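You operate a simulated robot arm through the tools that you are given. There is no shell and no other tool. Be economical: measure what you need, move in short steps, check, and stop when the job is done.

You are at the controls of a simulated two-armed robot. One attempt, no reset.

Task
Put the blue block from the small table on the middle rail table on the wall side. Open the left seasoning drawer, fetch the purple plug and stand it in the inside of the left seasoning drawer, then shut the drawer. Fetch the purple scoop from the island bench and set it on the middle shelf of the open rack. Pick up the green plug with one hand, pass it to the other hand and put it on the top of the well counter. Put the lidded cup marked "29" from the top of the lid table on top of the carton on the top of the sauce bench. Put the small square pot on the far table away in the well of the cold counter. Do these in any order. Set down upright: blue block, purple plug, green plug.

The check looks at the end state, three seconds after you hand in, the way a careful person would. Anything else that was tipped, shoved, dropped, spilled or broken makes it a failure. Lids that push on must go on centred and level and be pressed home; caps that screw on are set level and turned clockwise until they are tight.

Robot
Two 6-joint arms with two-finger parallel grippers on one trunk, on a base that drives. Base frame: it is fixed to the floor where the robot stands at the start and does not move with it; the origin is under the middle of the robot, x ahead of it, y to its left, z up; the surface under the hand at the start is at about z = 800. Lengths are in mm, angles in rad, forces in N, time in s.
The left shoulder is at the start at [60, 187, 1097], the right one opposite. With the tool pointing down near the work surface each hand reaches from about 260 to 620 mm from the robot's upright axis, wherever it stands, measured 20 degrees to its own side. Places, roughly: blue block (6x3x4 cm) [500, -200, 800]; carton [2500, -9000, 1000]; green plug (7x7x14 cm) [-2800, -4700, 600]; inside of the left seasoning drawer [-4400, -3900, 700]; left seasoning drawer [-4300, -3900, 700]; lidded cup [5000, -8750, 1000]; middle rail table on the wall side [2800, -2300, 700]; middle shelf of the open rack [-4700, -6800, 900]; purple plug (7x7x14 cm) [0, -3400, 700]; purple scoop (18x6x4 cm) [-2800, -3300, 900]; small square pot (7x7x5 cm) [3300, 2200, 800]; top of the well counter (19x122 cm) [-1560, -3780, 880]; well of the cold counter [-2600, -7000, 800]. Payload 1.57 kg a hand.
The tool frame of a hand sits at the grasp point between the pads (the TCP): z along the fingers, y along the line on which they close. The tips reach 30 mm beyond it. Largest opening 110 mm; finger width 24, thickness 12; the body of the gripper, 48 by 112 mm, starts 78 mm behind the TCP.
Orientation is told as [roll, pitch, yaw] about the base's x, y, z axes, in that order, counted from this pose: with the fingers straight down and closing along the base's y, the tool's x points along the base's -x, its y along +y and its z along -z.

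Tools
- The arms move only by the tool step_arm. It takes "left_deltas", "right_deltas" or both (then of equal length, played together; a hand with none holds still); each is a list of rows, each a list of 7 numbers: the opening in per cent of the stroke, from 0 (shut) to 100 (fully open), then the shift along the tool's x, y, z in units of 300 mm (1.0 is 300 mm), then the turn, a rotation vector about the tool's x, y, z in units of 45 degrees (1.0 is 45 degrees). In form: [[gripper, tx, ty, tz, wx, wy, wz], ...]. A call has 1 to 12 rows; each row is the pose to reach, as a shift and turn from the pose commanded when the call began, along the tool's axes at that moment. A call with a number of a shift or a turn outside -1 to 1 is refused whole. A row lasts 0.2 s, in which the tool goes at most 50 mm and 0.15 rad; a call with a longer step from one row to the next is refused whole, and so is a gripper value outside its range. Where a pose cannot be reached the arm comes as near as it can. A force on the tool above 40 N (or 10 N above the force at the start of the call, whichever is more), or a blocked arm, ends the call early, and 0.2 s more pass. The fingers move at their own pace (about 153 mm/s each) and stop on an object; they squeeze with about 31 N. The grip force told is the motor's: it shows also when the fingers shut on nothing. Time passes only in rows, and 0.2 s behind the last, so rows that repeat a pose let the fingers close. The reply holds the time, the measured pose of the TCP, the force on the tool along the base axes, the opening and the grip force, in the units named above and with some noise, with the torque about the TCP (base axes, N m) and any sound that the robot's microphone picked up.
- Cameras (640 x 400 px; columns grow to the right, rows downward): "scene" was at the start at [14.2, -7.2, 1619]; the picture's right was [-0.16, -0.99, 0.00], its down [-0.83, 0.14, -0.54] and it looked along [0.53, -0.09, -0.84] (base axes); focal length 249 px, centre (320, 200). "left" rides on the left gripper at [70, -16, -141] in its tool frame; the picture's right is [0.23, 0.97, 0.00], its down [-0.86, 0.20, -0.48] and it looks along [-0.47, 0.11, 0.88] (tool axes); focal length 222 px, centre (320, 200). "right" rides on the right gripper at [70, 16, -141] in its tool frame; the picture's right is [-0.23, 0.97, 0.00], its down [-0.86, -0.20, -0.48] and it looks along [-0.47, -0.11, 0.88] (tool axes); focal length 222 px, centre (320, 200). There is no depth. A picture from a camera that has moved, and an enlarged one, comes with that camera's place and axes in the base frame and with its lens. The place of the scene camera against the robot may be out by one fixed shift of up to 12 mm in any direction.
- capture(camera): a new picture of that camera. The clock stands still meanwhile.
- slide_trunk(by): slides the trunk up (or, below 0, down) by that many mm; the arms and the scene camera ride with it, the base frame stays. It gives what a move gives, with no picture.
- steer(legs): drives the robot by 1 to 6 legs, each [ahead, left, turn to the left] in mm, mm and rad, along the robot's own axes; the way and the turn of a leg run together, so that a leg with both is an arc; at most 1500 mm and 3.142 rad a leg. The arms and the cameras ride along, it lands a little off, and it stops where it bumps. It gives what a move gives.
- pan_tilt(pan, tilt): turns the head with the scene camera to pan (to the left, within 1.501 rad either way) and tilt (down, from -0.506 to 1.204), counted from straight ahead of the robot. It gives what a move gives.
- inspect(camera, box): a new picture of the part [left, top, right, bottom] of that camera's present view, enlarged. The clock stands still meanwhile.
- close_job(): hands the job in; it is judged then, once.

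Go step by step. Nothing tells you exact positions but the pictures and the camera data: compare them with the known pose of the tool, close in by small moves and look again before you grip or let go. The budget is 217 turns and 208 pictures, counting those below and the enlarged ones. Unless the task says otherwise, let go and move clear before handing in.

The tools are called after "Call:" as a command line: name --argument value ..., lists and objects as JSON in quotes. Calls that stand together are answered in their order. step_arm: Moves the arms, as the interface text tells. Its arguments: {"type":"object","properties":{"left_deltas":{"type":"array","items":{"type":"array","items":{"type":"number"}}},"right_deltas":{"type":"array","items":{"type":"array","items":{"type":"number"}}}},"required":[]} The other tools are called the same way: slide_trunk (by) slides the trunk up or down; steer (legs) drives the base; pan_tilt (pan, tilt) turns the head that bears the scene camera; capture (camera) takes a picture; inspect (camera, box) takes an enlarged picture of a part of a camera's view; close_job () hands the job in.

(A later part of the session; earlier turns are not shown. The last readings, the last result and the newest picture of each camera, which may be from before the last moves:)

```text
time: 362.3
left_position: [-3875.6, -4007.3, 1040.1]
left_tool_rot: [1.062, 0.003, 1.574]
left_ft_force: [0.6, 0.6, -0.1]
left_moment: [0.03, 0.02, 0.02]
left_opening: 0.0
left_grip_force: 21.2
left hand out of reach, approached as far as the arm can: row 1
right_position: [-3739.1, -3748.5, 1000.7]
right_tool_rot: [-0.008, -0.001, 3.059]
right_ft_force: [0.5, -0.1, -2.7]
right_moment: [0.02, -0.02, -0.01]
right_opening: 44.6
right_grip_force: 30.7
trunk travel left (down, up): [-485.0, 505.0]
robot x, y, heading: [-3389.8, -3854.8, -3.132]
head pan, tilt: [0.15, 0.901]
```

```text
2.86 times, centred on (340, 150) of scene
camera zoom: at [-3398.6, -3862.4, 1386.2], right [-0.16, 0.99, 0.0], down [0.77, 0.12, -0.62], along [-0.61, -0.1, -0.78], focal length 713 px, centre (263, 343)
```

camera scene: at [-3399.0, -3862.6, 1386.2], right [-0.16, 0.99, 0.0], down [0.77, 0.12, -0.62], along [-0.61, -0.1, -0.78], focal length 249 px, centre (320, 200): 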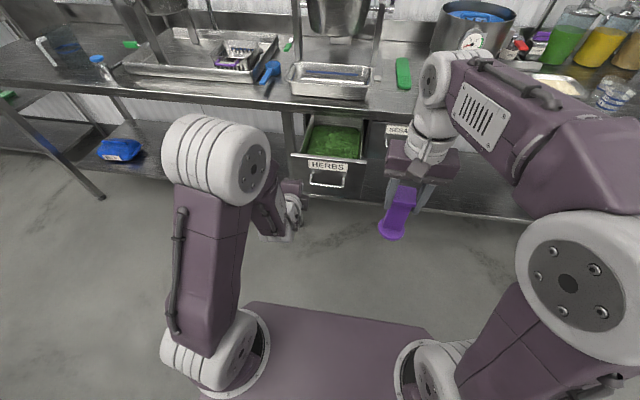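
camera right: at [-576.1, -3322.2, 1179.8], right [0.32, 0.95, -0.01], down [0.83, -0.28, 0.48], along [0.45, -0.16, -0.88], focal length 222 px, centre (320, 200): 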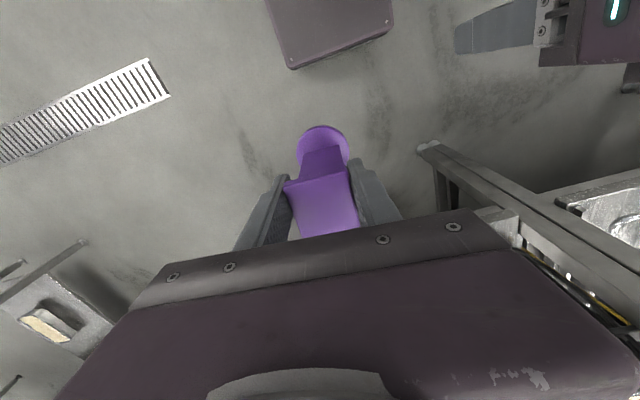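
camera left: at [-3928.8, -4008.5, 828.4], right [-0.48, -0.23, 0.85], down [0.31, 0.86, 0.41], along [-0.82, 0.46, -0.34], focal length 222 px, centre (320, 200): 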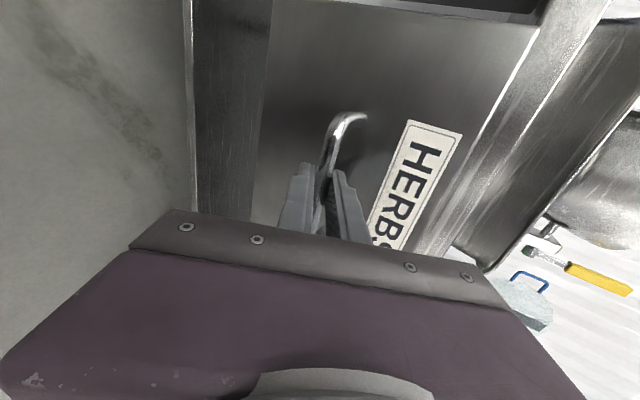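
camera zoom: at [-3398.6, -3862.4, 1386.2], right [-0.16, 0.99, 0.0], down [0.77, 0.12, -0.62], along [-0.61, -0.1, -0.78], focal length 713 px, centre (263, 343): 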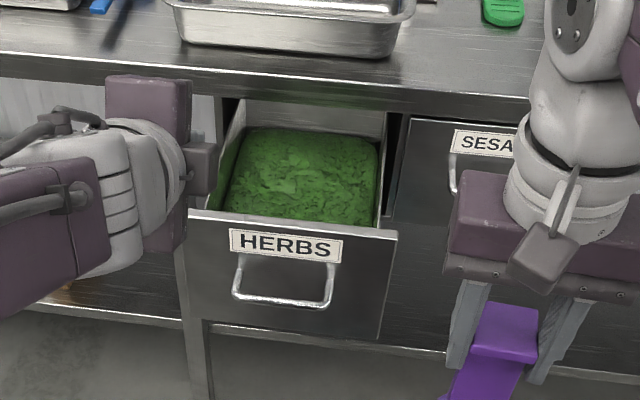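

Call:
steer --legs '[[235, 0, 0]]'

Call:
capture --camera "right"

Call:
capture --camera "scene"

```text
time: 364.1
left_position: [-4108.2, -4005.7, 1037.2]
left_tool_rot: [1.055, -0.002, 1.571]
left_ft_force: [-0.3, 0.5, -0.3]
left_moment: [0.0, -0.01, 0.02]
left_opening: 0.1
left_grip_force: 21.0
right_position: [-3972.5, -3746.9, 1001.1]
right_tool_rot: [-0.007, 0.001, 3.054]
right_ft_force: [-0.6, 0.0, -2.5]
right_moment: [0.0, -0.02, 0.0]
right_opening: 44.8
right_grip_force: 30.8
trunk travel left (down, up): [-485.0, 505.0]
robot x, y, heading: [-3623.8, -3856.9, -3.136]
head pan, tilt: [0.15, 0.901]
```

```text
85 pictures are left
camera right: at [-3904.4, -3770.1, 1141.4], right [-0.31, -0.95, -0.01], down [-0.83, 0.27, 0.48], along [-0.45, 0.16, -0.88], focal length 222 px, centre (320, 200)
```

right: 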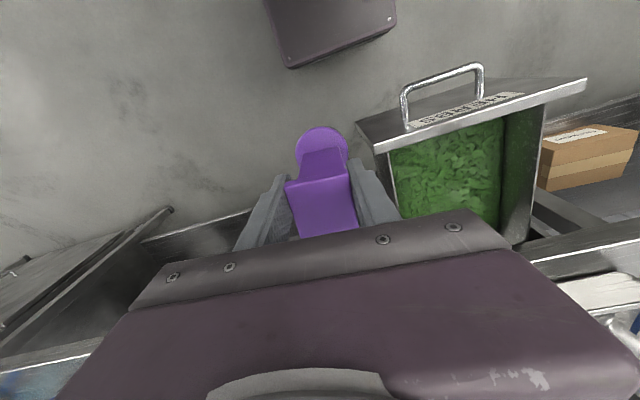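

```text
84 pictures are left
camera scene: at [-3632.2, -3863.5, 1386.2], right [-0.15, 0.99, 0.0], down [0.78, 0.12, -0.62], along [-0.61, -0.09, -0.78], focal length 249 px, centre (320, 200)
```

scene: 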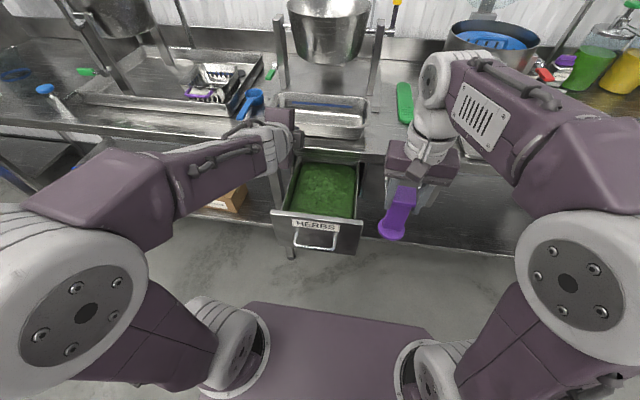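

The drawer is open with room at about [-4110, -3900]. I'll shift the robot 120 mm left for better reach and arm clearance.

Call:
steer --legs '[[0, 120, 0]]'

Call:
step_arm --right_deltas '[[0, 0, 0, -0.1, 0, 0, 0], [0, 0, 0, -0.13, 0, 0, 0]]'

```text
time: 365.3
left_position: [-4107.5, -4128.1, 1038.2]
left_tool_rot: [1.058, -0.001, 1.572]
left_ft_force: [-0.1, -0.8, 0.4]
left_moment: [0.02, -0.02, 0.03]
left_opening: 0.0
left_grip_force: 20.4
right_position: [-3971.5, -3870.2, 999.5]
right_tool_rot: [-0.008, 0.0, 3.054]
right_ft_force: [0.4, -0.7, -1.6]
right_moment: [0.08, -0.03, 0.03]
right_opening: 44.7
right_grip_force: 31.0
trunk travel left (down, up): [-485.0, 505.0]
robot x, y, heading: [-3621.3, -3983.2, -3.137]
head pan, tilt: [0.15, 0.901]
```

```text
time: 365.9
left_position: [-4107.9, -4128.0, 1037.6]
left_tool_rot: [1.055, -0.002, 1.572]
left_ft_force: [-0.4, 0.3, 0.3]
left_moment: [-0.01, 0.0, 0.04]
left_opening: 0.3
left_grip_force: 20.9
right_position: [-3969.5, -3870.1, 1039.1]
right_tool_rot: [-0.008, 0.001, 3.053]
right_ft_force: [0.4, -0.1, -1.8]
right_moment: [0.0, -0.04, 0.03]
right_opening: 44.7
right_grip_force: 30.8
trunk travel left (down, up): [-485.0, 505.0]
robot x, y, heading: [-3622.4, -3979.7, -3.142]
head pan, tilt: [0.15, 0.901]
```

Call:
step_arm --right_deltas '[[0, -0.12, 0.06, 0, 0, 0, 0], [0, -0.24, 0.12, 0, 0, 0, 0], [0, -0.36, 0.18, 0, 0, 0, 0], [0, -0.45, 0.222, 0, 0, 0, 0]]'

Call:
capture --camera "right"

Call:
capture --camera "scene"

```text
time: 366.9
left_position: [-4108.1, -4126.6, 1037.6]
left_tool_rot: [1.055, -0.002, 1.572]
left_ft_force: [-1.0, 0.0, 0.5]
left_moment: [0.01, -0.02, 0.02]
left_opening: 0.0
left_grip_force: 21.1
right_position: [-4101.6, -3919.5, 1028.3]
right_tool_rot: [-0.007, -0.001, 3.053]
right_ft_force: [0.3, -0.5, -1.7]
right_moment: [0.04, -0.01, 0.01]
right_opening: 44.6
right_grip_force: 31.2
right hand out of reach, approached as far as the arm can: row 4
trunk travel left (down, up): [-485.0, 505.0]
robot x, y, heading: [-3622.5, -3978.1, -3.139]
head pan, tilt: [0.15, 0.901]
```

```text
83 pictures are left
camera right: at [-4033.9, -3943.2, 1170.1], right [-0.31, -0.95, -0.01], down [-0.83, 0.27, 0.48], along [-0.45, 0.16, -0.88], focal length 222 px, centre (320, 200)
```

right: 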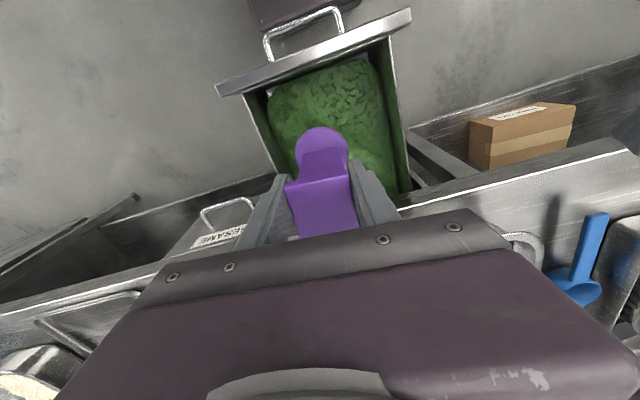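

```text
82 pictures are left
camera scene: at [-3631.7, -3986.1, 1386.2], right [-0.15, 0.99, 0.0], down [0.78, 0.12, -0.62], along [-0.61, -0.09, -0.78], focal length 249 px, centre (320, 200)
```

scene: 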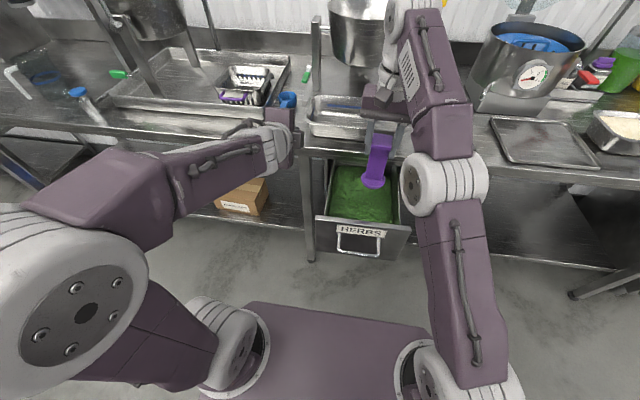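

The plug hangs right over the herb bed. Lowering it into the drawer.

Call:
step_arm --right_deltas '[[0, 0, 0, 0.1, 0, 0, 0], [0, 0, 0, 0.22, 0, 0, 0], [0, 0, 0, 0.34, 0, 0, 0], [0, 0, 0, 0.46, 0, 0, 0]]'

Call:
capture --camera "right"

Call:
inspect --camera "scene" --box '[290, 110, 430, 270]'

```text
time: 367.9
left_position: [-4109.3, -4127.1, 1037.6]
left_tool_rot: [1.054, 0.0, 1.571]
left_ft_force: [-0.2, 0.6, 0.3]
left_moment: [0.02, 0.01, -0.03]
left_opening: 0.0
left_grip_force: 21.0
right_position: [-4102.7, -3920.0, 890.4]
right_tool_rot: [-0.004, 0.0, 3.053]
right_ft_force: [-0.4, 0.0, -2.1]
right_moment: [-0.03, -0.02, 0.02]
right_opening: 44.6
right_grip_force: 31.0
trunk travel left (down, up): [-485.0, 505.0]
robot x, y, heading: [-3621.5, -3980.3, -3.14]
head pan, tilt: [0.15, 0.901]
```

```text
81 pictures are left
camera right: at [-4034.5, -3942.9, 1032.3], right [-0.31, -0.95, -0.01], down [-0.83, 0.27, 0.48], along [-0.45, 0.16, -0.88], focal length 222 px, centre (320, 200)
```

right: 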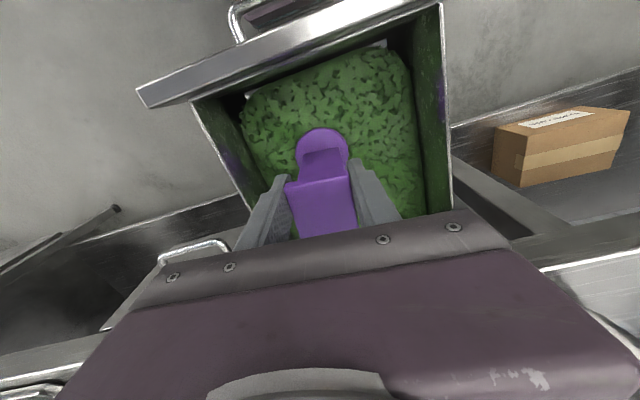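

```text
2.50 times, centred on (360, 190) of scene
camera zoom: at [-3632.0, -3986.1, 1386.3], right [-0.15, 0.99, 0.0], down [0.78, 0.12, -0.62], along [-0.61, -0.09, -0.78], focal length 624 px, centre (220, 225)
```

zoom: 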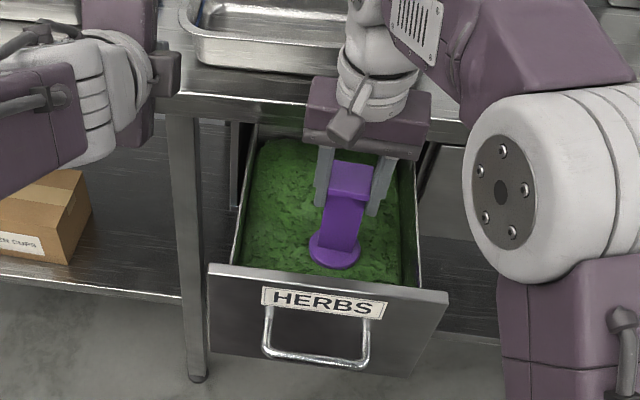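

Call:
step_arm --right_deltas '[[0, 0, 0, 0.05, 0, 0, 0], [0, 0, 0, 0.09, 0, 0, 0], [0, 0, 0, 0.12, 0, 0, 0], [0, 0, 0, 0.14, 0, 0, 0], [0, 0, 0, 0.155, 0, 0, 0], [0, 0, 0, 0.17, 0, 0, 0]]'

```text
time: 369.3
left_position: [-4107.2, -4127.1, 1038.1]
left_tool_rot: [1.055, -0.002, 1.572]
left_ft_force: [-0.2, 0.9, 0.0]
left_moment: [-0.03, -0.03, -0.02]
left_opening: 0.0
left_grip_force: 21.0
right_position: [-4101.8, -3920.1, 840.8]
right_tool_rot: [-0.008, 0.0, 3.052]
right_ft_force: [0.6, -0.7, -2.4]
right_moment: [0.01, -0.01, -0.01]
right_opening: 44.8
right_grip_force: 31.4
trunk travel left (down, up): [-485.0, 505.0]
robot x, y, heading: [-3622.5, -3977.7, -3.142]
head pan, tilt: [0.15, 0.901]
```

Call:
step_arm --right_deltas '[[0, 0, 0, 0.015, 0, 0, 0], [0, 0, 0, 0.03, 0, 0, 0], [0, 0, 0, 0.042, 0, 0, 0]]'

Call:
inspect --camera "scene" --box '[290, 110, 430, 270]'

```text
time: 370.1
left_position: [-4108.1, -4126.9, 1038.2]
left_tool_rot: [1.056, -0.002, 1.573]
left_ft_force: [0.0, 0.1, 0.6]
left_moment: [0.02, 0.02, 0.03]
left_opening: 0.1
left_grip_force: 21.6
right_position: [-4101.7, -3920.6, 829.4]
right_tool_rot: [-0.008, 0.0, 3.052]
right_ft_force: [-0.1, 0.6, -1.6]
right_moment: [-0.01, -0.01, 0.01]
right_opening: 44.8
right_grip_force: 31.2
trunk travel left (down, up): [-485.0, 505.0]
robot x, y, heading: [-3620.3, -3980.8, -3.14]
head pan, tilt: [0.15, 0.901]
```

```text
2.50 times, centred on (360, 190) of scene
camera zoom: at [-3631.3, -3986.2, 1386.2], right [-0.15, 0.99, 0.0], down [0.77, 0.12, -0.62], along [-0.61, -0.09, -0.78], focal length 624 px, centre (220, 225)
```

zoom: 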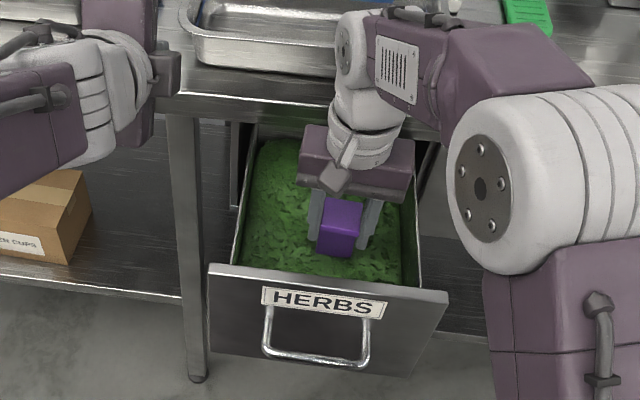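

Call:
step_arm --right_deltas '[[0, 0, 0, 0.012, 0, 0, 0], [0, 0, 0, 0.024, 0, 0, 0], [0, 0, 0, 0.036, 0, 0, 0]]'

```text
time: 370.9
left_position: [-4108.4, -4127.9, 1037.4]
left_tool_rot: [1.055, -0.002, 1.573]
left_ft_force: [0.1, -0.4, 0.0]
left_moment: [-0.01, 0.01, -0.03]
left_opening: 0.0
left_grip_force: 21.2
right_position: [-4102.5, -3920.5, 818.4]
right_tool_rot: [-0.005, -0.001, 3.053]
right_ft_force: [-0.1, 0.0, -2.5]
right_moment: [0.0, -0.01, 0.02]
right_opening: 44.6
right_grip_force: 31.2
trunk travel left (down, up): [-485.0, 505.0]
robot x, y, heading: [-3619.9, -3978.9, -3.136]
head pan, tilt: [0.15, 0.901]
```

Call:
step_arm --right_deltas '[[0, 0, 0, 0.012, 0, 0, 0], [0, 0, 0, 0.024, 0, 0, 0], [0, 0, 0, 0.036, 0, 0, 0]]'

Call:
inspect --camera "scene" --box '[290, 110, 430, 270]'

```text
time: 371.7
left_position: [-4106.8, -4127.9, 1040.1]
left_tool_rot: [1.055, -0.002, 1.57]
left_ft_force: [0.5, 0.0, -0.2]
left_moment: [0.0, -0.04, 0.02]
left_opening: 0.0
left_grip_force: 21.9
right_position: [-4105.3, -3919.5, 814.1]
right_tool_rot: [-0.001, -0.014, 3.052]
right_ft_force: [-0.2, 2.8, 24.7]
right_moment: [0.22, -0.52, 0.1]
right_opening: 44.8
right_grip_force: 30.8
trunk travel left (down, up): [-485.0, 505.0]
robot x, y, heading: [-3622.2, -3983.4, -3.138]
head pan, tilt: [0.15, 0.901]
stopped in row 3 (right hand): the force on the tool passed its limit at 42 N (the readings are from after the stop); the commanded pose is now the measured one
```

```text
2.50 times, centred on (360, 190) of scene
camera zoom: at [-3629.5, -3985.9, 1386.5], right [-0.15, 0.99, 0.0], down [0.77, 0.12, -0.62], along [-0.61, -0.09, -0.78], focal length 624 px, centre (220, 225)
```

zoom: 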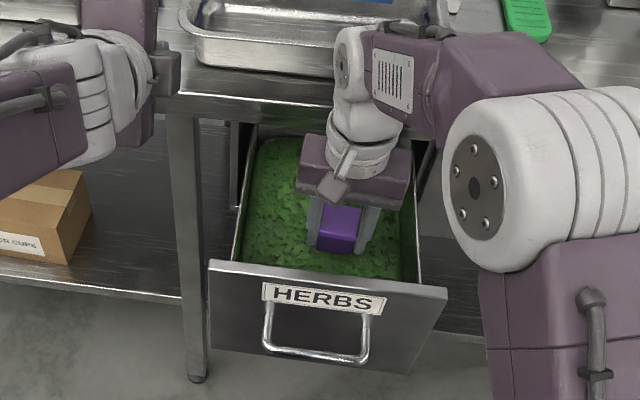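

Contact with the bed at TCP 814; the plug's top is below the drawer's rim. Ease up slightly, level the hand, then open and rise.

Call:
step_arm --right_deltas '[[0, 0, 0, -0.005, 0, 0.018, 0], [0, 0, 0, -0.006, 0, 0.018, 0], [40, 0, 0, -0.006, 0, 0.018, 0], [62, 0, 0, -0.006, 0, 0.018, 0], [62, 0, 0, -0.006, 0, 0.018, 0]]'

Call:
capture --camera "right"

```text
time: 372.9
left_position: [-4107.3, -4127.3, 1038.5]
left_tool_rot: [1.056, -0.003, 1.573]
left_ft_force: [0.4, 0.2, -0.3]
left_moment: [0.02, 0.04, 0.02]
left_opening: 0.0
left_grip_force: 21.0
right_position: [-4104.9, -3918.9, 813.4]
right_tool_rot: [-0.004, 0.006, 3.051]
right_ft_force: [0.5, -0.2, 0.2]
right_moment: [0.0, 0.02, -0.02]
right_opening: 68.2
right_grip_force: 0.1
trunk travel left (down, up): [-485.0, 505.0]
robot x, y, heading: [-3620.5, -3981.1, -3.137]
head pan, tilt: [0.15, 0.901]
```

```text
77 pictures are left
camera right: at [-4037.7, -3942.3, 954.5], right [-0.31, -0.95, -0.01], down [-0.84, 0.27, 0.47], along [-0.45, 0.15, -0.88], focal length 222 px, centre (320, 200)
```

right: 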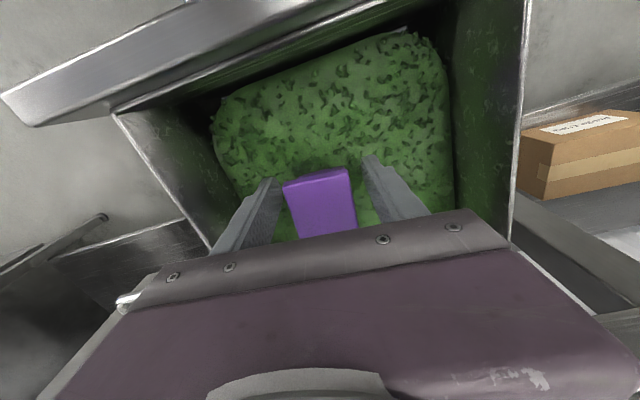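

Released and it stands. Rising straight up and retracting to the right.

Call:
step_arm --right_deltas '[[62, 0, 0, -0.08, 0, 0, 0], [62, 0, 0, -0.22, 0, 0, 0], [62, 0, 0, -0.36, 0, 0, 0], [62, 0, 0, -0.5, 0, 0, 0], [62, 0.05, -0.1, -0.6, 0, 0, 0], [62, 0.18, -0.15, -0.62, 0, 0, 0], [62, 0.32, -0.2, -0.62, 0, 0, 0], [62, 0.45, -0.25, -0.62, 0, 0, 0]]'

Call:
inspect --camera "scene" --box '[290, 110, 430, 270]'

```text
time: 374.7
left_position: [-4105.4, -4127.4, 1039.3]
left_tool_rot: [1.056, 0.0, 1.574]
left_ft_force: [0.0, 0.0, -0.4]
left_moment: [-0.04, -0.01, 0.0]
left_opening: 0.1
left_grip_force: 21.4
right_position: [-3964.2, -3857.5, 1001.1]
right_tool_rot: [-0.003, 0.003, 3.05]
right_ft_force: [0.1, 0.1, -0.4]
right_moment: [0.0, 0.04, 0.01]
right_opening: 68.0
right_grip_force: 0.0
trunk travel left (down, up): [-485.0, 505.0]
robot x, y, heading: [-3621.7, -3978.5, -3.136]
head pan, tilt: [0.15, 0.901]
```

```text
2.50 times, centred on (360, 190) of scene
camera zoom: at [-3629.2, -3985.8, 1386.3], right [-0.15, 0.99, 0.0], down [0.77, 0.12, -0.62], along [-0.62, -0.09, -0.78], focal length 624 px, centre (220, 225)
```

zoom: 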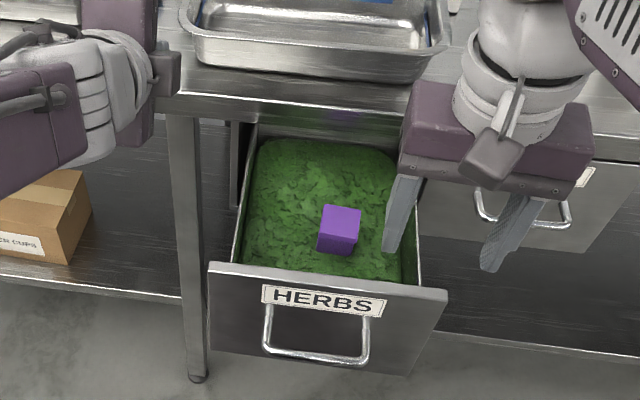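

The purple plug stands in the drawer. I'll go back to the gripping position for the handle with the left hand.

Call:
steer --legs '[[-235, -122, 0]]'

```text
time: 376.6
left_position: [-3872.2, -4004.1, 1037.9]
left_tool_rot: [1.055, 0.001, 1.568]
left_ft_force: [0.1, -1.3, -0.3]
left_moment: [-0.01, 0.0, 0.0]
left_opening: 0.0
left_grip_force: 21.3
right_position: [-3728.9, -3733.6, 1001.7]
right_tool_rot: [-0.005, 0.006, 3.048]
right_ft_force: [0.5, 0.8, 0.1]
right_moment: [0.0, 0.0, -0.01]
right_opening: 68.3
right_grip_force: 0.0
trunk travel left (down, up): [-485.0, 505.0]
robot x, y, heading: [-3384.8, -3854.3, 3.133]
head pan, tilt: [0.15, 0.901]
```

Call:
step_arm --left_deltas '[[20, -0.037, -0.106, 0.069, 0, 0, 0], [45, -0.074, -0.211, 0.138, 0, 0, 0], [45, -0.111, -0.317, 0.207, 0, 0, 0], [45, -0.148, -0.423, 0.276, 0, 0, 0], [45, -0.185, -0.528, 0.345, 0, 0, 0], [45, -0.22, -0.634, 0.414, 0, 0, 0]]'

Call:
capture --camera "left"

```text
time: 378.0
left_position: [-3886.8, -3938.4, 811.4]
left_tool_rot: [1.056, -0.001, 1.566]
left_ft_force: [-0.2, -0.1, 0.3]
left_moment: [-0.02, 0.01, 0.04]
left_opening: 49.7
left_grip_force: 0.1
right_position: [-3731.3, -3733.5, 1000.8]
right_tool_rot: [-0.004, 0.007, 3.049]
right_ft_force: [-0.9, -0.9, 0.2]
right_moment: [-0.04, -0.01, -0.02]
right_opening: 68.2
right_grip_force: 0.2
trunk travel left (down, up): [-485.0, 505.0]
robot x, y, heading: [-3385.2, -3857.4, 3.144]
head pan, tilt: [0.15, 0.901]
```

```text
75 pictures are left
camera left: at [-3756.8, -4009.4, 866.7], right [-0.48, -0.23, 0.85], down [0.32, 0.85, 0.41], along [-0.82, 0.47, -0.34], focal length 222 px, centre (320, 200)
```

left: 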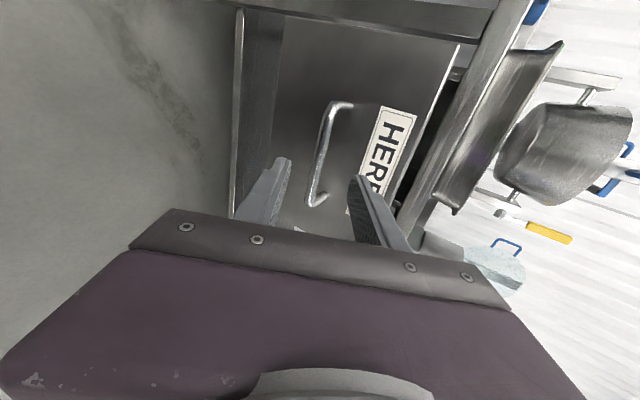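

Aligned with the bar. Advance 70 mm and grip.

Call:
step_arm --left_deltas '[[45, 0, 0, 0.1, 0, 0, 0], [45, 0, 0, 0.18, 0, 0, 0], [45, 0, 0, 0.23, 0, 0, 0], [0, 0, 0, 0.23, 0, 0, 0], [0, 0, 0, 0.23, 0, 0, 0], [0, 0, 0, 0.23, 0, 0, 0]]'

Call:
capture --camera "left"

```text
time: 379.4
left_position: [-3947.0, -3937.6, 778.0]
left_tool_rot: [1.055, -0.004, 1.568]
left_ft_force: [-0.9, -0.1, 2.2]
left_moment: [-0.01, 0.03, 0.17]
left_opening: 12.0
left_grip_force: 28.9
right_position: [-3730.5, -3733.4, 1000.4]
right_tool_rot: [-0.002, 0.006, 3.048]
right_ft_force: [0.2, 0.0, -0.5]
right_moment: [-0.01, -0.04, 0.02]
right_opening: 68.4
right_grip_force: 0.0
trunk travel left (down, up): [-485.0, 505.0]
robot x, y, heading: [-3387.8, -3858.7, 3.138]
head pan, tilt: [0.15, 0.901]
```

```text
74 pictures are left
camera left: at [-3815.5, -4008.0, 831.9], right [-0.48, -0.23, 0.85], down [0.32, 0.85, 0.41], along [-0.82, 0.47, -0.34], focal length 222 px, centre (320, 200)
```

left: 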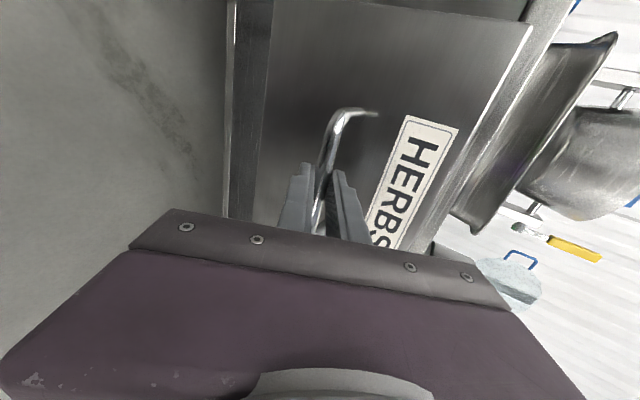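

Gripped. Pushing the drawer in by 90 mm first, checking the plug's clearance under the bench.

Call:
steer --legs '[[80, 0, 0]]'

Call:
inspect --camera "scene" --box '[280, 90, 420, 230]'

```text
time: 380.5
left_position: [-4027.3, -3938.6, 777.4]
left_tool_rot: [1.056, 0.0, 1.567]
left_ft_force: [-1.4, -2.9, 6.2]
left_moment: [-0.11, -0.03, 0.09]
left_opening: 11.8
left_grip_force: 29.2
right_position: [-3811.0, -3733.6, 1001.1]
right_tool_rot: [-0.004, 0.006, 3.048]
right_ft_force: [0.1, -0.9, 0.1]
right_moment: [-0.03, -0.04, 0.02]
right_opening: 68.1
right_grip_force: 0.1
trunk travel left (down, up): [-485.0, 505.0]
robot x, y, heading: [-3468.4, -3858.2, 3.14]
head pan, tilt: [0.15, 0.901]
```

```text
2.86 times, centred on (350, 160) of scene
camera zoom: at [-3477.0, -3864.9, 1386.2], right [-0.15, 0.99, 0.0], down [0.78, 0.11, -0.62], along [-0.61, -0.09, -0.78], focal length 713 px, centre (234, 314)
```

zoom: 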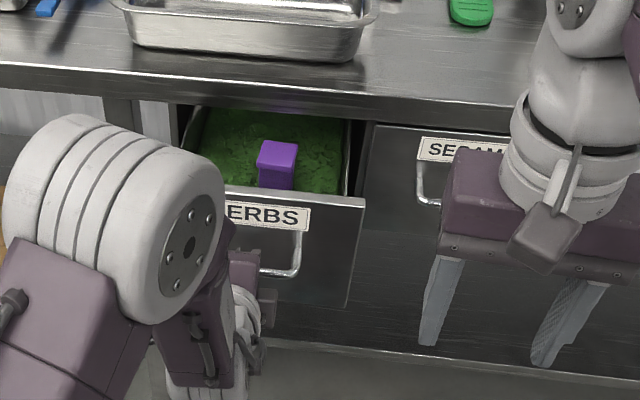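

Call:
steer --legs '[[70, 0, 0]]'

Call:
inspect --camera "scene" --box '[280, 90, 420, 230]'

```text
time: 381.5
left_position: [-4100.0, -3938.2, 778.0]
left_tool_rot: [1.058, -0.001, 1.569]
left_ft_force: [-0.3, -5.1, 1.0]
left_moment: [-0.27, -0.09, 0.27]
left_opening: 11.7
left_grip_force: 29.1
right_position: [-3882.2, -3732.4, 1001.3]
right_tool_rot: [-0.005, 0.007, 3.047]
right_ft_force: [0.1, 0.5, -0.2]
right_moment: [0.01, 0.01, -0.01]
right_opening: 67.9
right_grip_force: 0.0
trunk travel left (down, up): [-485.0, 505.0]
robot x, y, heading: [-3540.4, -3857.7, 3.138]
head pan, tilt: [0.15, 0.901]
```

```text
2.86 times, centred on (350, 160) of scene
camera zoom: at [-3548.2, -3864.8, 1386.2], right [-0.15, 0.99, 0.0], down [0.78, 0.11, -0.62], along [-0.61, -0.09, -0.78], focal length 713 px, centre (234, 314)
```

zoom: 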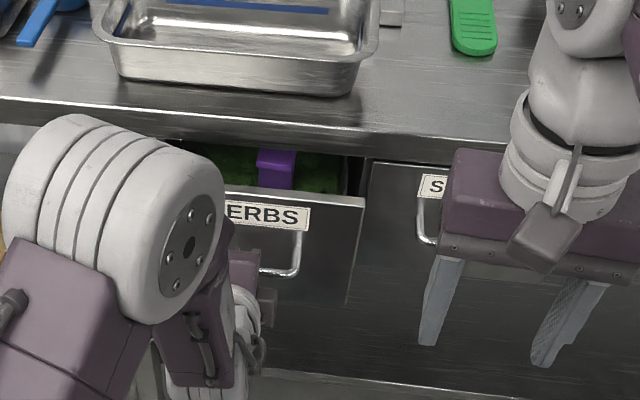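

The plug passes under the bench freely. Pushing the last 80 mm.

Call:
steer --legs '[[80, 0, 0]]'

Call:
capture --camera "left"

Call:
inspect --camera "scene" --box '[280, 90, 420, 230]'

```text
time: 382.6
left_position: [-4179.0, -3938.0, 774.4]
left_tool_rot: [1.053, -0.003, 1.568]
left_ft_force: [0.7, -0.9, -13.7]
left_moment: [-0.23, -0.11, 0.41]
left_opening: 11.9
left_grip_force: 29.0
right_position: [-3961.9, -3732.4, 999.7]
right_tool_rot: [-0.005, 0.006, 3.047]
right_ft_force: [0.1, -0.1, 0.3]
right_moment: [0.02, 0.0, -0.02]
right_opening: 68.1
right_grip_force: 0.0
trunk travel left (down, up): [-485.0, 505.0]
robot x, y, heading: [-3619.1, -3857.2, 3.135]
head pan, tilt: [0.15, 0.901]
```

```text
71 pictures are left
camera left: at [-4047.9, -4007.6, 830.6], right [-0.48, -0.23, 0.85], down [0.32, 0.85, 0.41], along [-0.82, 0.47, -0.34], focal length 222 px, centre (320, 200)
```

left: 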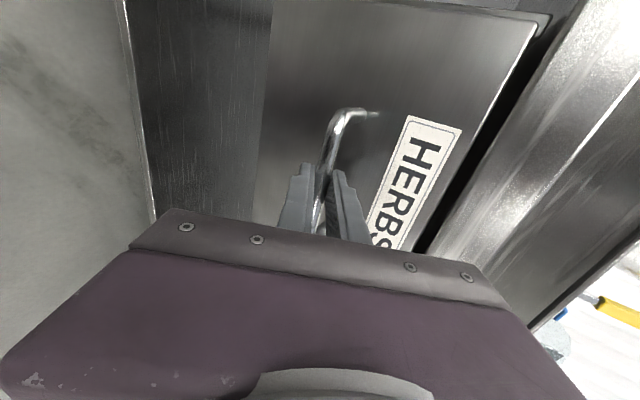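

```text
2.86 times, centred on (350, 160) of scene
camera zoom: at [-3629.2, -3864.3, 1386.0], right [-0.15, 0.99, 0.0], down [0.78, 0.11, -0.62], along [-0.61, -0.09, -0.78], focal length 713 px, centre (234, 314)
```

zoom: 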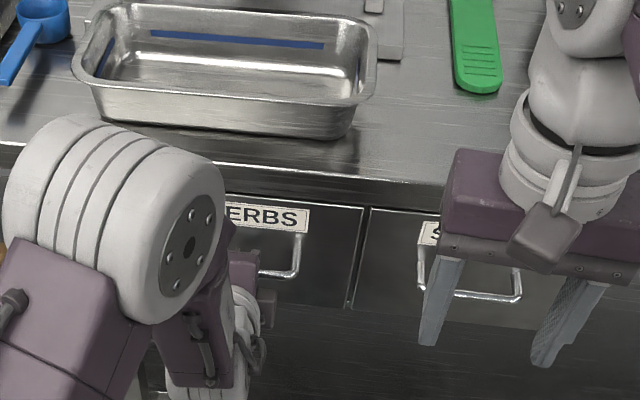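

It's nearly flush with its neighbour; a small extra push to make sure, then release and back out.

Call:
step_arm --left_deltas '[[0, 0, 0.008, 0.014, 0, 0, 0], [0, 0, 0.013, 0.024, 0, 0, 0]]'

Call:
inspect --camera "scene" --box '[300, 120, 400, 220]'

```text
time: 383.2
left_position: [-4182.7, -3936.6, 775.3]
left_tool_rot: [1.045, -0.002, 1.568]
left_ft_force: [29.5, 2.3, -11.5]
left_moment: [0.38, -0.19, 0.39]
left_opening: 12.0
left_grip_force: 29.5
right_position: [-3959.9, -3732.6, 1002.1]
right_tool_rot: [-0.004, 0.003, 3.047]
right_ft_force: [-0.3, 0.1, -0.4]
right_moment: [-0.01, -0.03, 0.01]
right_opening: 68.1
right_grip_force: 0.0
trunk travel left (down, up): [-485.0, 505.0]
robot x, y, heading: [-3617.0, -3857.1, 3.138]
head pan, tilt: [0.15, 0.901]
```

```text
4.00 times, centred on (350, 170) of scene
camera zoom: at [-3623.3, -3863.8, 1386.1], right [-0.15, 0.99, 0.0], down [0.77, 0.11, -0.62], along [-0.62, -0.09, -0.78], focal length 998 px, centre (200, 320)
```

zoom: 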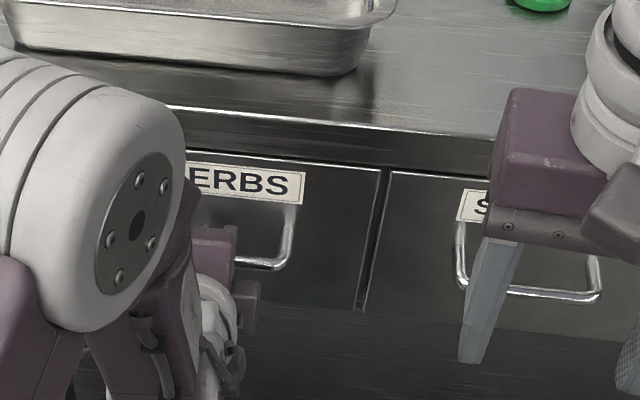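

The drawer is fully home (29 N reaction). Opening the fingers and backing out along the finger axis.

Call:
step_arm --left_deltas '[[15, 0, 0, 0, 0, 0, 0], [35, 0, 0, 0, 0, 0, 0], [42, 0, 0, 0, 0, 0, 0], [42, 0, 0, -0.1, 0, 0, 0], [42, 0, 0, -0.22, 0, 0, 0], [42, 0, 0, -0.35, 0, 0, 0]]'

Call:
steer --legs '[[-350, 0, 0]]'

Call:
step_arm --left_deltas '[[42, 0, 0, 0, 0, 0, -0.17], [42, 0, 0, 0, 0, 0, -0.34], [42, 0, 0, 0, 0, 0, -0.51], [42, 0, 0, 0, 0, 0, -0.68], [42, 0, 0, 0, 0, 0, -0.85], [42, 0, 0, 0, 0, 0, -1.0]]'

Call:
step_arm --left_deltas '[[42, 0, 0, 0, 0, 0, -0.17], [42, 0, 0, 0, 0, 0, -0.34], [42, 0, 0, 0, 0, 0, -0.51], [42, 0, 0, 0, 0, 0, -0.68], [42, 0, 0, 0, 0, 0, -0.85], [42, 0, 0, 0, 0, 0, -1.0]]'

Call:
step_arm --left_deltas '[[42, 0, 0, 0, 0, 0.17, 0], [42, 0, 0, 0, 0, 0.34, 0], [42, 0, 0, 0, 0, 0.51, 0], [42, 0, 0, 0, 0, 0.68, 0], [42, 0, 0, 0, 0, 0.85, 0], [42, 0, 0, 0, 0, 1.0, 0]]'

Call:
step_arm --left_deltas '[[42, 0, 0, 0, 0, 0.17, 0], [42, 0, 0, 0, 0, 0.34, 0]]'

Call:
capture --camera "scene"

```text
time: 384.6
left_position: [-4093.0, -3938.0, 830.1]
left_tool_rot: [1.059, -0.003, 1.567]
left_ft_force: [-0.5, 0.4, 0.3]
left_moment: [-0.01, 0.0, 0.03]
left_opening: 46.1
left_grip_force: 0.1
right_position: [-3960.0, -3732.7, 999.9]
right_tool_rot: [-0.002, 0.003, 3.043]
right_ft_force: [0.3, 0.2, 0.6]
right_moment: [-0.03, 0.03, -0.02]
right_opening: 68.2
right_grip_force: 0.0
trunk travel left (down, up): [-485.0, 505.0]
robot x, y, heading: [-3616.3, -3856.5, 3.142]
head pan, tilt: [0.15, 0.901]
```

```text
time: 386.9
left_position: [-3738.4, -3938.7, 830.1]
left_tool_rot: [1.055, -0.001, 1.567]
left_ft_force: [0.7, -0.5, 0.2]
left_moment: [-0.01, 0.01, 0.01]
left_opening: 46.2
left_grip_force: 0.1
right_position: [-3602.7, -3733.9, 1001.3]
right_tool_rot: [-0.004, 0.004, 3.044]
right_ft_force: [0.1, 0.4, 0.0]
right_moment: [-0.01, 0.02, 0.02]
right_opening: 68.2
right_grip_force: 0.1
trunk travel left (down, up): [-485.0, 505.0]
robot x, y, heading: [-3260.4, -3855.7, 3.136]
head pan, tilt: [0.15, 0.901]
```

```text
time: 388.3
left_position: [-3739.3, -3938.7, 828.1]
left_tool_rot: [0.894, -0.666, 2.025]
left_ft_force: [-0.9, -0.4, -0.1]
left_moment: [0.01, -0.01, 0.04]
left_opening: 46.4
left_grip_force: 0.1
right_position: [-3603.3, -3734.1, 1001.3]
right_tool_rot: [-0.004, 0.004, 3.044]
right_ft_force: [0.7, 0.5, -0.7]
right_moment: [0.03, -0.02, -0.05]
right_opening: 68.2
right_grip_force: 0.0
trunk travel left (down, up): [-485.0, 505.0]
robot x, y, heading: [-3261.4, -3858.6, 3.132]
head pan, tilt: [0.15, 0.901]
```

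```text
time: 389.7
left_position: [-3742.8, -3933.4, 839.9]
left_tool_rot: [0.006, -1.052, 3.134]
left_ft_force: [-0.2, 0.2, -0.7]
left_moment: [0.03, 0.04, 0.01]
left_opening: 46.2
left_grip_force: 0.0
left hand out of reach, approached as far as the arm can: row 6
right_position: [-3603.2, -3734.6, 1001.0]
right_tool_rot: [-0.004, 0.003, 3.042]
right_ft_force: [0.6, 0.0, -0.4]
right_moment: [0.0, 0.02, -0.01]
right_opening: 68.4
right_grip_force: 0.0
trunk travel left (down, up): [-485.0, 505.0]
robot x, y, heading: [-3259.4, -3858.6, 3.138]
head pan, tilt: [0.15, 0.901]
```

```text
time: 391.1
left_position: [-3742.9, -3934.1, 840.5]
left_tool_rot: [-0.003, -0.268, 3.137]
left_ft_force: [-0.1, 0.0, -0.3]
left_moment: [0.02, 0.05, -0.01]
left_opening: 46.3
left_grip_force: 0.2
left hand out of reach, approached as far as the arm can: row 4
right_position: [-3604.4, -3733.2, 1001.3]
right_tool_rot: [-0.004, 0.005, 3.046]
right_ft_force: [-0.3, -0.7, 0.1]
right_moment: [0.0, -0.02, -0.01]
right_opening: 68.2
right_grip_force: 0.0
trunk travel left (down, up): [-485.0, 505.0]
robot x, y, heading: [-3259.1, -3858.7, 3.132]
head pan, tilt: [0.15, 0.901]
```

```text
time: 391.7
left_position: [-3743.1, -3934.0, 839.9]
left_tool_rot: [-0.002, 0.001, 3.136]
left_ft_force: [-0.4, -0.5, 1.4]
left_moment: [0.0, -0.01, 0.0]
left_opening: 46.2
left_grip_force: 0.1
right_position: [-3604.8, -3733.7, 1000.3]
right_tool_rot: [-0.003, 0.006, 3.044]
right_ft_force: [-0.1, 0.0, -0.3]
right_moment: [0.01, 0.01, 0.0]
right_opening: 68.2
right_grip_force: 0.0
trunk travel left (down, up): [-485.0, 505.0]
robot x, y, heading: [-3258.9, -3859.0, 3.137]
head pan, tilt: [0.15, 0.901]
```

```text
68 pictures are left
camera scene: at [-3270.9, -3865.6, 1386.2], right [-0.14, 0.99, 0.0], down [0.78, 0.11, -0.62], along [-0.61, -0.09, -0.78], focal length 249 px, centre (320, 200)
```

scene: 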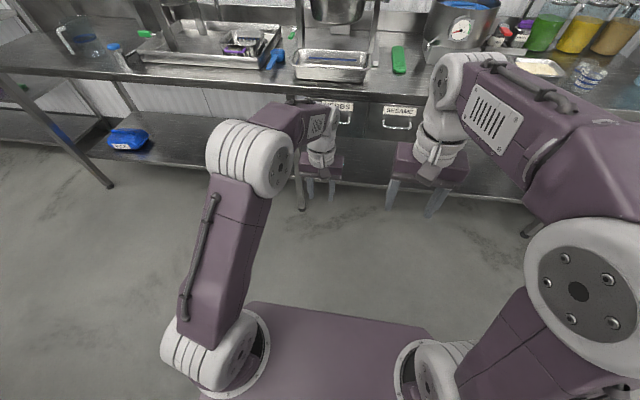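

The drawer is shut. Next is the green plug, on the island's lower shelf near [-2770, -4650]. I'll tuck the left arm, move clear and turn east.

Call:
step_arm --left_deltas '[[42, 0.13, 0, -0.06, 0, 0, 0], [42, 0.26, 0, -0.12, 0, 0, 0], [42, 0.39, 0, -0.18, 0, 0, 0], [42, 0.5, 0, -0.24, 0, 0, 0]]'

Call:
steer --legs '[[280, 0, 0], [0, 0, -3.14], [0, -950, 0]]'

Call:
pan_tilt --pan 0.1 --tilt 0.7

Call:
capture --camera "scene"

```text
time: 392.7
left_position: [-3590.0, -3935.8, 913.0]
left_tool_rot: [-0.003, -0.004, 3.137]
left_ft_force: [-0.3, -0.7, 0.4]
left_moment: [0.01, 0.0, 0.05]
left_opening: 46.0
left_grip_force: 0.0
right_position: [-3602.6, -3733.7, 1000.9]
right_tool_rot: [-0.004, 0.007, 3.043]
right_ft_force: [0.6, -0.3, 0.6]
right_moment: [0.01, 0.04, -0.02]
right_opening: 68.2
right_grip_force: 0.0
trunk travel left (down, up): [-485.0, 505.0]
robot x, y, heading: [-3262.9, -3858.5, 3.132]
head pan, tilt: [0.15, 0.901]
```

```text
time: 406.6
left_position: [-3249.4, -4742.6, 913.7]
left_tool_rot: [0.001, -0.002, -0.048]
left_ft_force: [-0.8, 0.2, -0.2]
left_moment: [0.0, -0.01, 0.01]
left_opening: 46.1
left_grip_force: 0.0
right_position: [-3244.2, -4944.9, 999.8]
right_tool_rot: [-0.004, 0.004, -0.142]
right_ft_force: [-0.6, -0.3, -0.3]
right_moment: [0.0, -0.01, 0.01]
right_opening: 68.2
right_grip_force: 0.0
trunk travel left (down, up): [-485.0, 505.0]
robot x, y, heading: [-3579.7, -4805.5, -0.048]
head pan, tilt: [0.15, 0.901]
```

```text
time: 407.3
left_position: [-3248.6, -4742.2, 913.9]
left_tool_rot: [0.001, -0.003, -0.048]
left_ft_force: [0.4, 0.1, 1.0]
left_moment: [-0.02, -0.03, 0.0]
left_opening: 46.2
left_grip_force: 0.0
right_position: [-3243.5, -4944.4, 1000.6]
right_tool_rot: [-0.005, 0.006, -0.141]
right_ft_force: [-1.0, -0.1, 0.9]
right_moment: [0.02, -0.01, -0.01]
right_opening: 68.5
right_grip_force: 0.0
trunk travel left (down, up): [-485.0, 505.0]
robot x, y, heading: [-3584.3, -4805.5, -0.053]
head pan, tilt: [0.099, 0.7]
```

```text
67 pictures are left
camera scene: at [-3551.1, -4793.5, 1402.3], right [0.05, -1.0, 0.0], down [-0.64, -0.03, -0.76], along [0.76, 0.04, -0.64], focal length 249 px, centre (320, 200)
```

scene: 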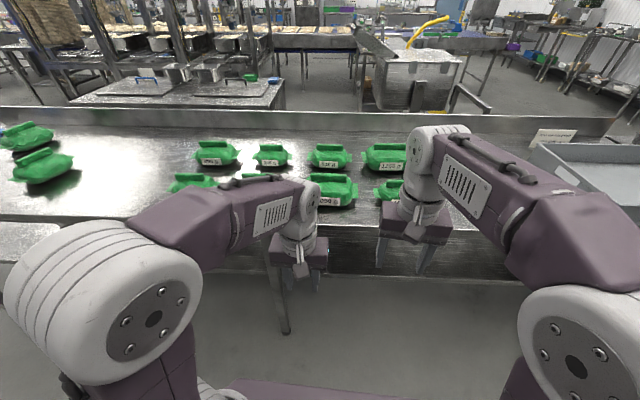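

I'll lower the trunk to see beneath the island's top.

Call:
slide_trunk --by -280

Call:
pan_tilt --pan 0.25 --tilt 0.45

Call:
capture --camera "scene"

```text
time: 410.1
left_position: [-3248.7, -4742.0, 634.7]
left_tool_rot: [0.002, -0.002, -0.047]
left_ft_force: [-0.5, -0.3, 0.3]
left_moment: [-0.01, 0.02, 0.0]
left_opening: 46.3
left_grip_force: 0.0
right_position: [-3244.2, -4944.6, 720.1]
right_tool_rot: [-0.004, 0.006, -0.141]
right_ft_force: [0.1, 0.1, 0.4]
right_moment: [0.02, -0.02, 0.03]
right_opening: 68.4
right_grip_force: 0.0
trunk travel left (down, up): [-205.0, 785.0]
robot x, y, heading: [-3577.9, -4804.9, -0.047]
head pan, tilt: [0.099, 0.7]
```

```text
time: 410.9
left_position: [-3248.3, -4742.9, 633.8]
left_tool_rot: [0.0, -0.002, -0.046]
left_ft_force: [0.0, 0.0, -0.3]
left_moment: [0.0, -0.01, 0.02]
left_opening: 45.9
left_grip_force: 0.0
right_position: [-3245.3, -4944.4, 721.2]
right_tool_rot: [-0.004, 0.005, -0.141]
right_ft_force: [-0.3, 0.0, -0.3]
right_moment: [0.05, 0.0, -0.02]
right_opening: 68.4
right_grip_force: 0.1
trunk travel left (down, up): [-205.0, 785.0]
robot x, y, heading: [-3579.5, -4800.5, -0.048]
head pan, tilt: [0.25, 0.45]
```

```text
66 pictures are left
camera scene: at [-3545.9, -4779.6, 1144.5], right [0.2, -0.98, 0.0], down [-0.43, -0.09, -0.9], along [0.88, 0.18, -0.44], focal length 249 px, centre (320, 200)
```

scene: 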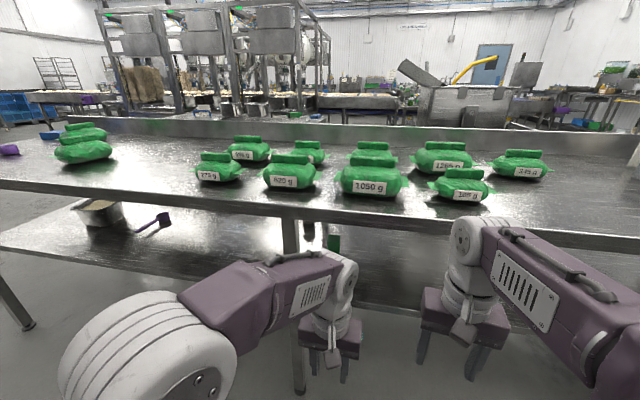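

Call:
inspect --camera "scene" --box '[260, 200, 400, 300]'

```text
4.00 times, centred on (330, 250) of scene
camera zoom: at [-3545.9, -4779.6, 1144.5], right [0.2, -0.98, 0.0], down [-0.43, -0.09, -0.9], along [0.88, 0.18, -0.44], focal length 998 px, centre (280, 0)
```

zoom: 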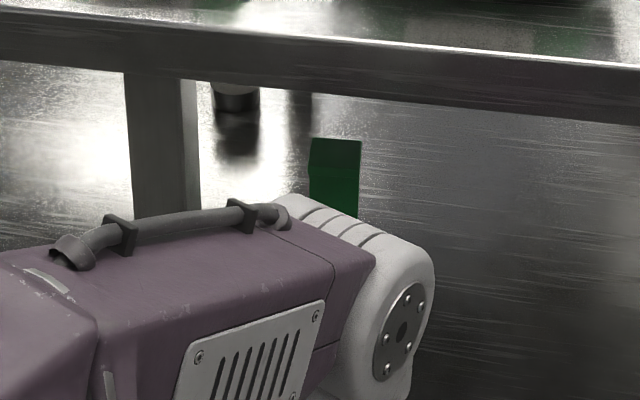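

The green plug is at about [-2799, -4678] on the lower shelf (base z about 482). I'll straighten the heading and pitch the left hand forward for a side grasp.

Call:
steer --legs '[[0, 0, 0.048]]'

Call:
step_arm --left_deltas '[[50, -0.08, 0, 0.03, 0, -0.17, 0], [55, -0.16, 0, 0.06, 0, -0.34, 0], [60, -0.24, 0, 0.1, 0, -0.51, 0], [65, -0.32, 0, 0.14, 0, -0.68, 0], [70, -0.4, 0, 0.18, 0, -0.85, 0], [70, -0.45, 0, 0.2, 0, -1.0, 0]]'

Call:
step_arm --left_deltas '[[70, 0, 0, 0, 0, -0.17, 0], [70, 0, 0, 0, 0, -0.34, 0], [70, 0, 0, 0, 0, -0.51, 0], [70, 0, 0, 0, 0, -0.62, 0]]'

Call:
capture --camera "left"

```text
time: 411.7
left_position: [-3250.6, -4725.9, 633.8]
left_tool_rot: [-0.005, -0.001, 0.0]
left_ft_force: [-1.3, 0.1, -0.3]
left_moment: [-0.02, 0.0, 0.01]
left_opening: 46.2
left_grip_force: 0.1
right_position: [-3237.9, -4927.7, 720.6]
right_tool_rot: [-0.003, 0.004, -0.094]
right_ft_force: [-0.3, 0.3, -1.3]
right_moment: [-0.02, 0.0, 0.01]
right_opening: 68.5
right_grip_force: 0.0
trunk travel left (down, up): [-205.0, 785.0]
robot x, y, heading: [-3580.4, -4804.7, -0.002]
head pan, tilt: [0.25, 0.45]
```

```text
time: 413.1
left_position: [-3119.1, -4727.1, 572.4]
left_tool_rot: [-0.001, -0.783, 0.004]
left_ft_force: [0.9, -0.1, 0.2]
left_moment: [0.08, 0.05, 0.0]
left_opening: 77.2
left_grip_force: 0.1
right_position: [-3238.5, -4927.8, 720.7]
right_tool_rot: [-0.002, 0.003, -0.093]
right_ft_force: [-0.4, 0.4, -0.3]
right_moment: [0.0, 0.01, -0.02]
right_opening: 68.2
right_grip_force: 0.1
trunk travel left (down, up): [-205.0, 785.0]
robot x, y, heading: [-3580.3, -4803.6, -0.004]
head pan, tilt: [0.25, 0.45]
```

```text
time: 414.1
left_position: [-3108.4, -4742.6, 613.2]
left_tool_rot: [0.043, -1.266, -0.038]
left_ft_force: [0.1, 0.0, -0.1]
left_moment: [0.0, -0.01, 0.01]
left_opening: 76.7
left_grip_force: 0.1
left hand out of reach, approached as far as the arm can: row 3, 4
right_position: [-3236.7, -4928.1, 720.7]
right_tool_rot: [-0.003, 0.005, -0.092]
right_ft_force: [0.4, -0.1, 0.0]
right_moment: [-0.04, 0.04, 0.0]
right_opening: 68.1
right_grip_force: 0.0
trunk travel left (down, up): [-205.0, 785.0]
robot x, y, heading: [-3581.5, -4807.8, 0.001]
head pan, tilt: [0.25, 0.45]
```

```text
64 pictures are left
camera left: at [-3264.0, -4758.3, 588.4], right [-0.07, 0.98, -0.2], down [-0.2, 0.19, 0.96], along [0.98, 0.11, 0.18], focal length 222 px, centre (320, 200)
```

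left: 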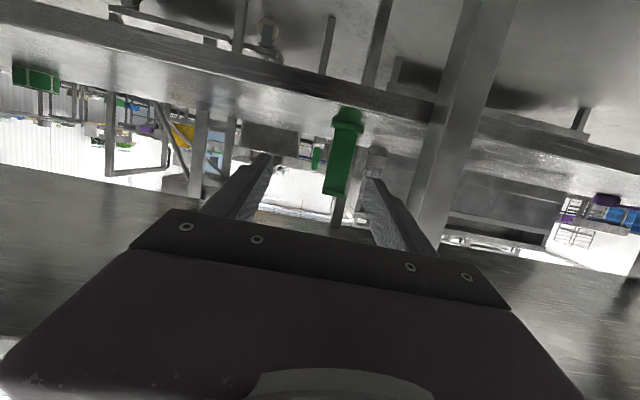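

Call:
inspect --camera "left" --box '[280, 80, 400, 230]'

```text
2.67 times, centred on (340, 155) of left
camera zoom: at [-3264.0, -4758.3, 588.4], right [-0.07, 0.98, -0.2], down [-0.2, 0.19, 0.96], along [0.98, 0.11, 0.18], focal length 592 px, centre (267, 320)
```

zoom: 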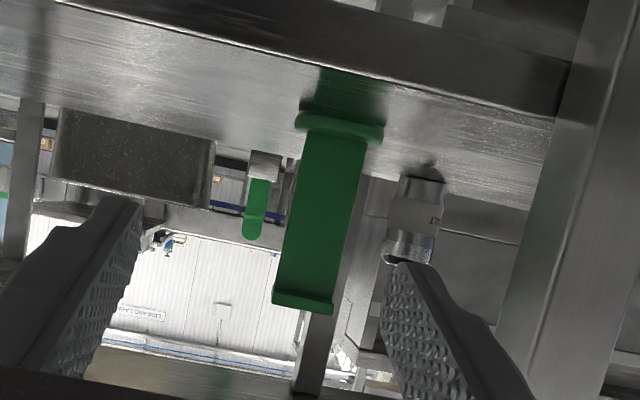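

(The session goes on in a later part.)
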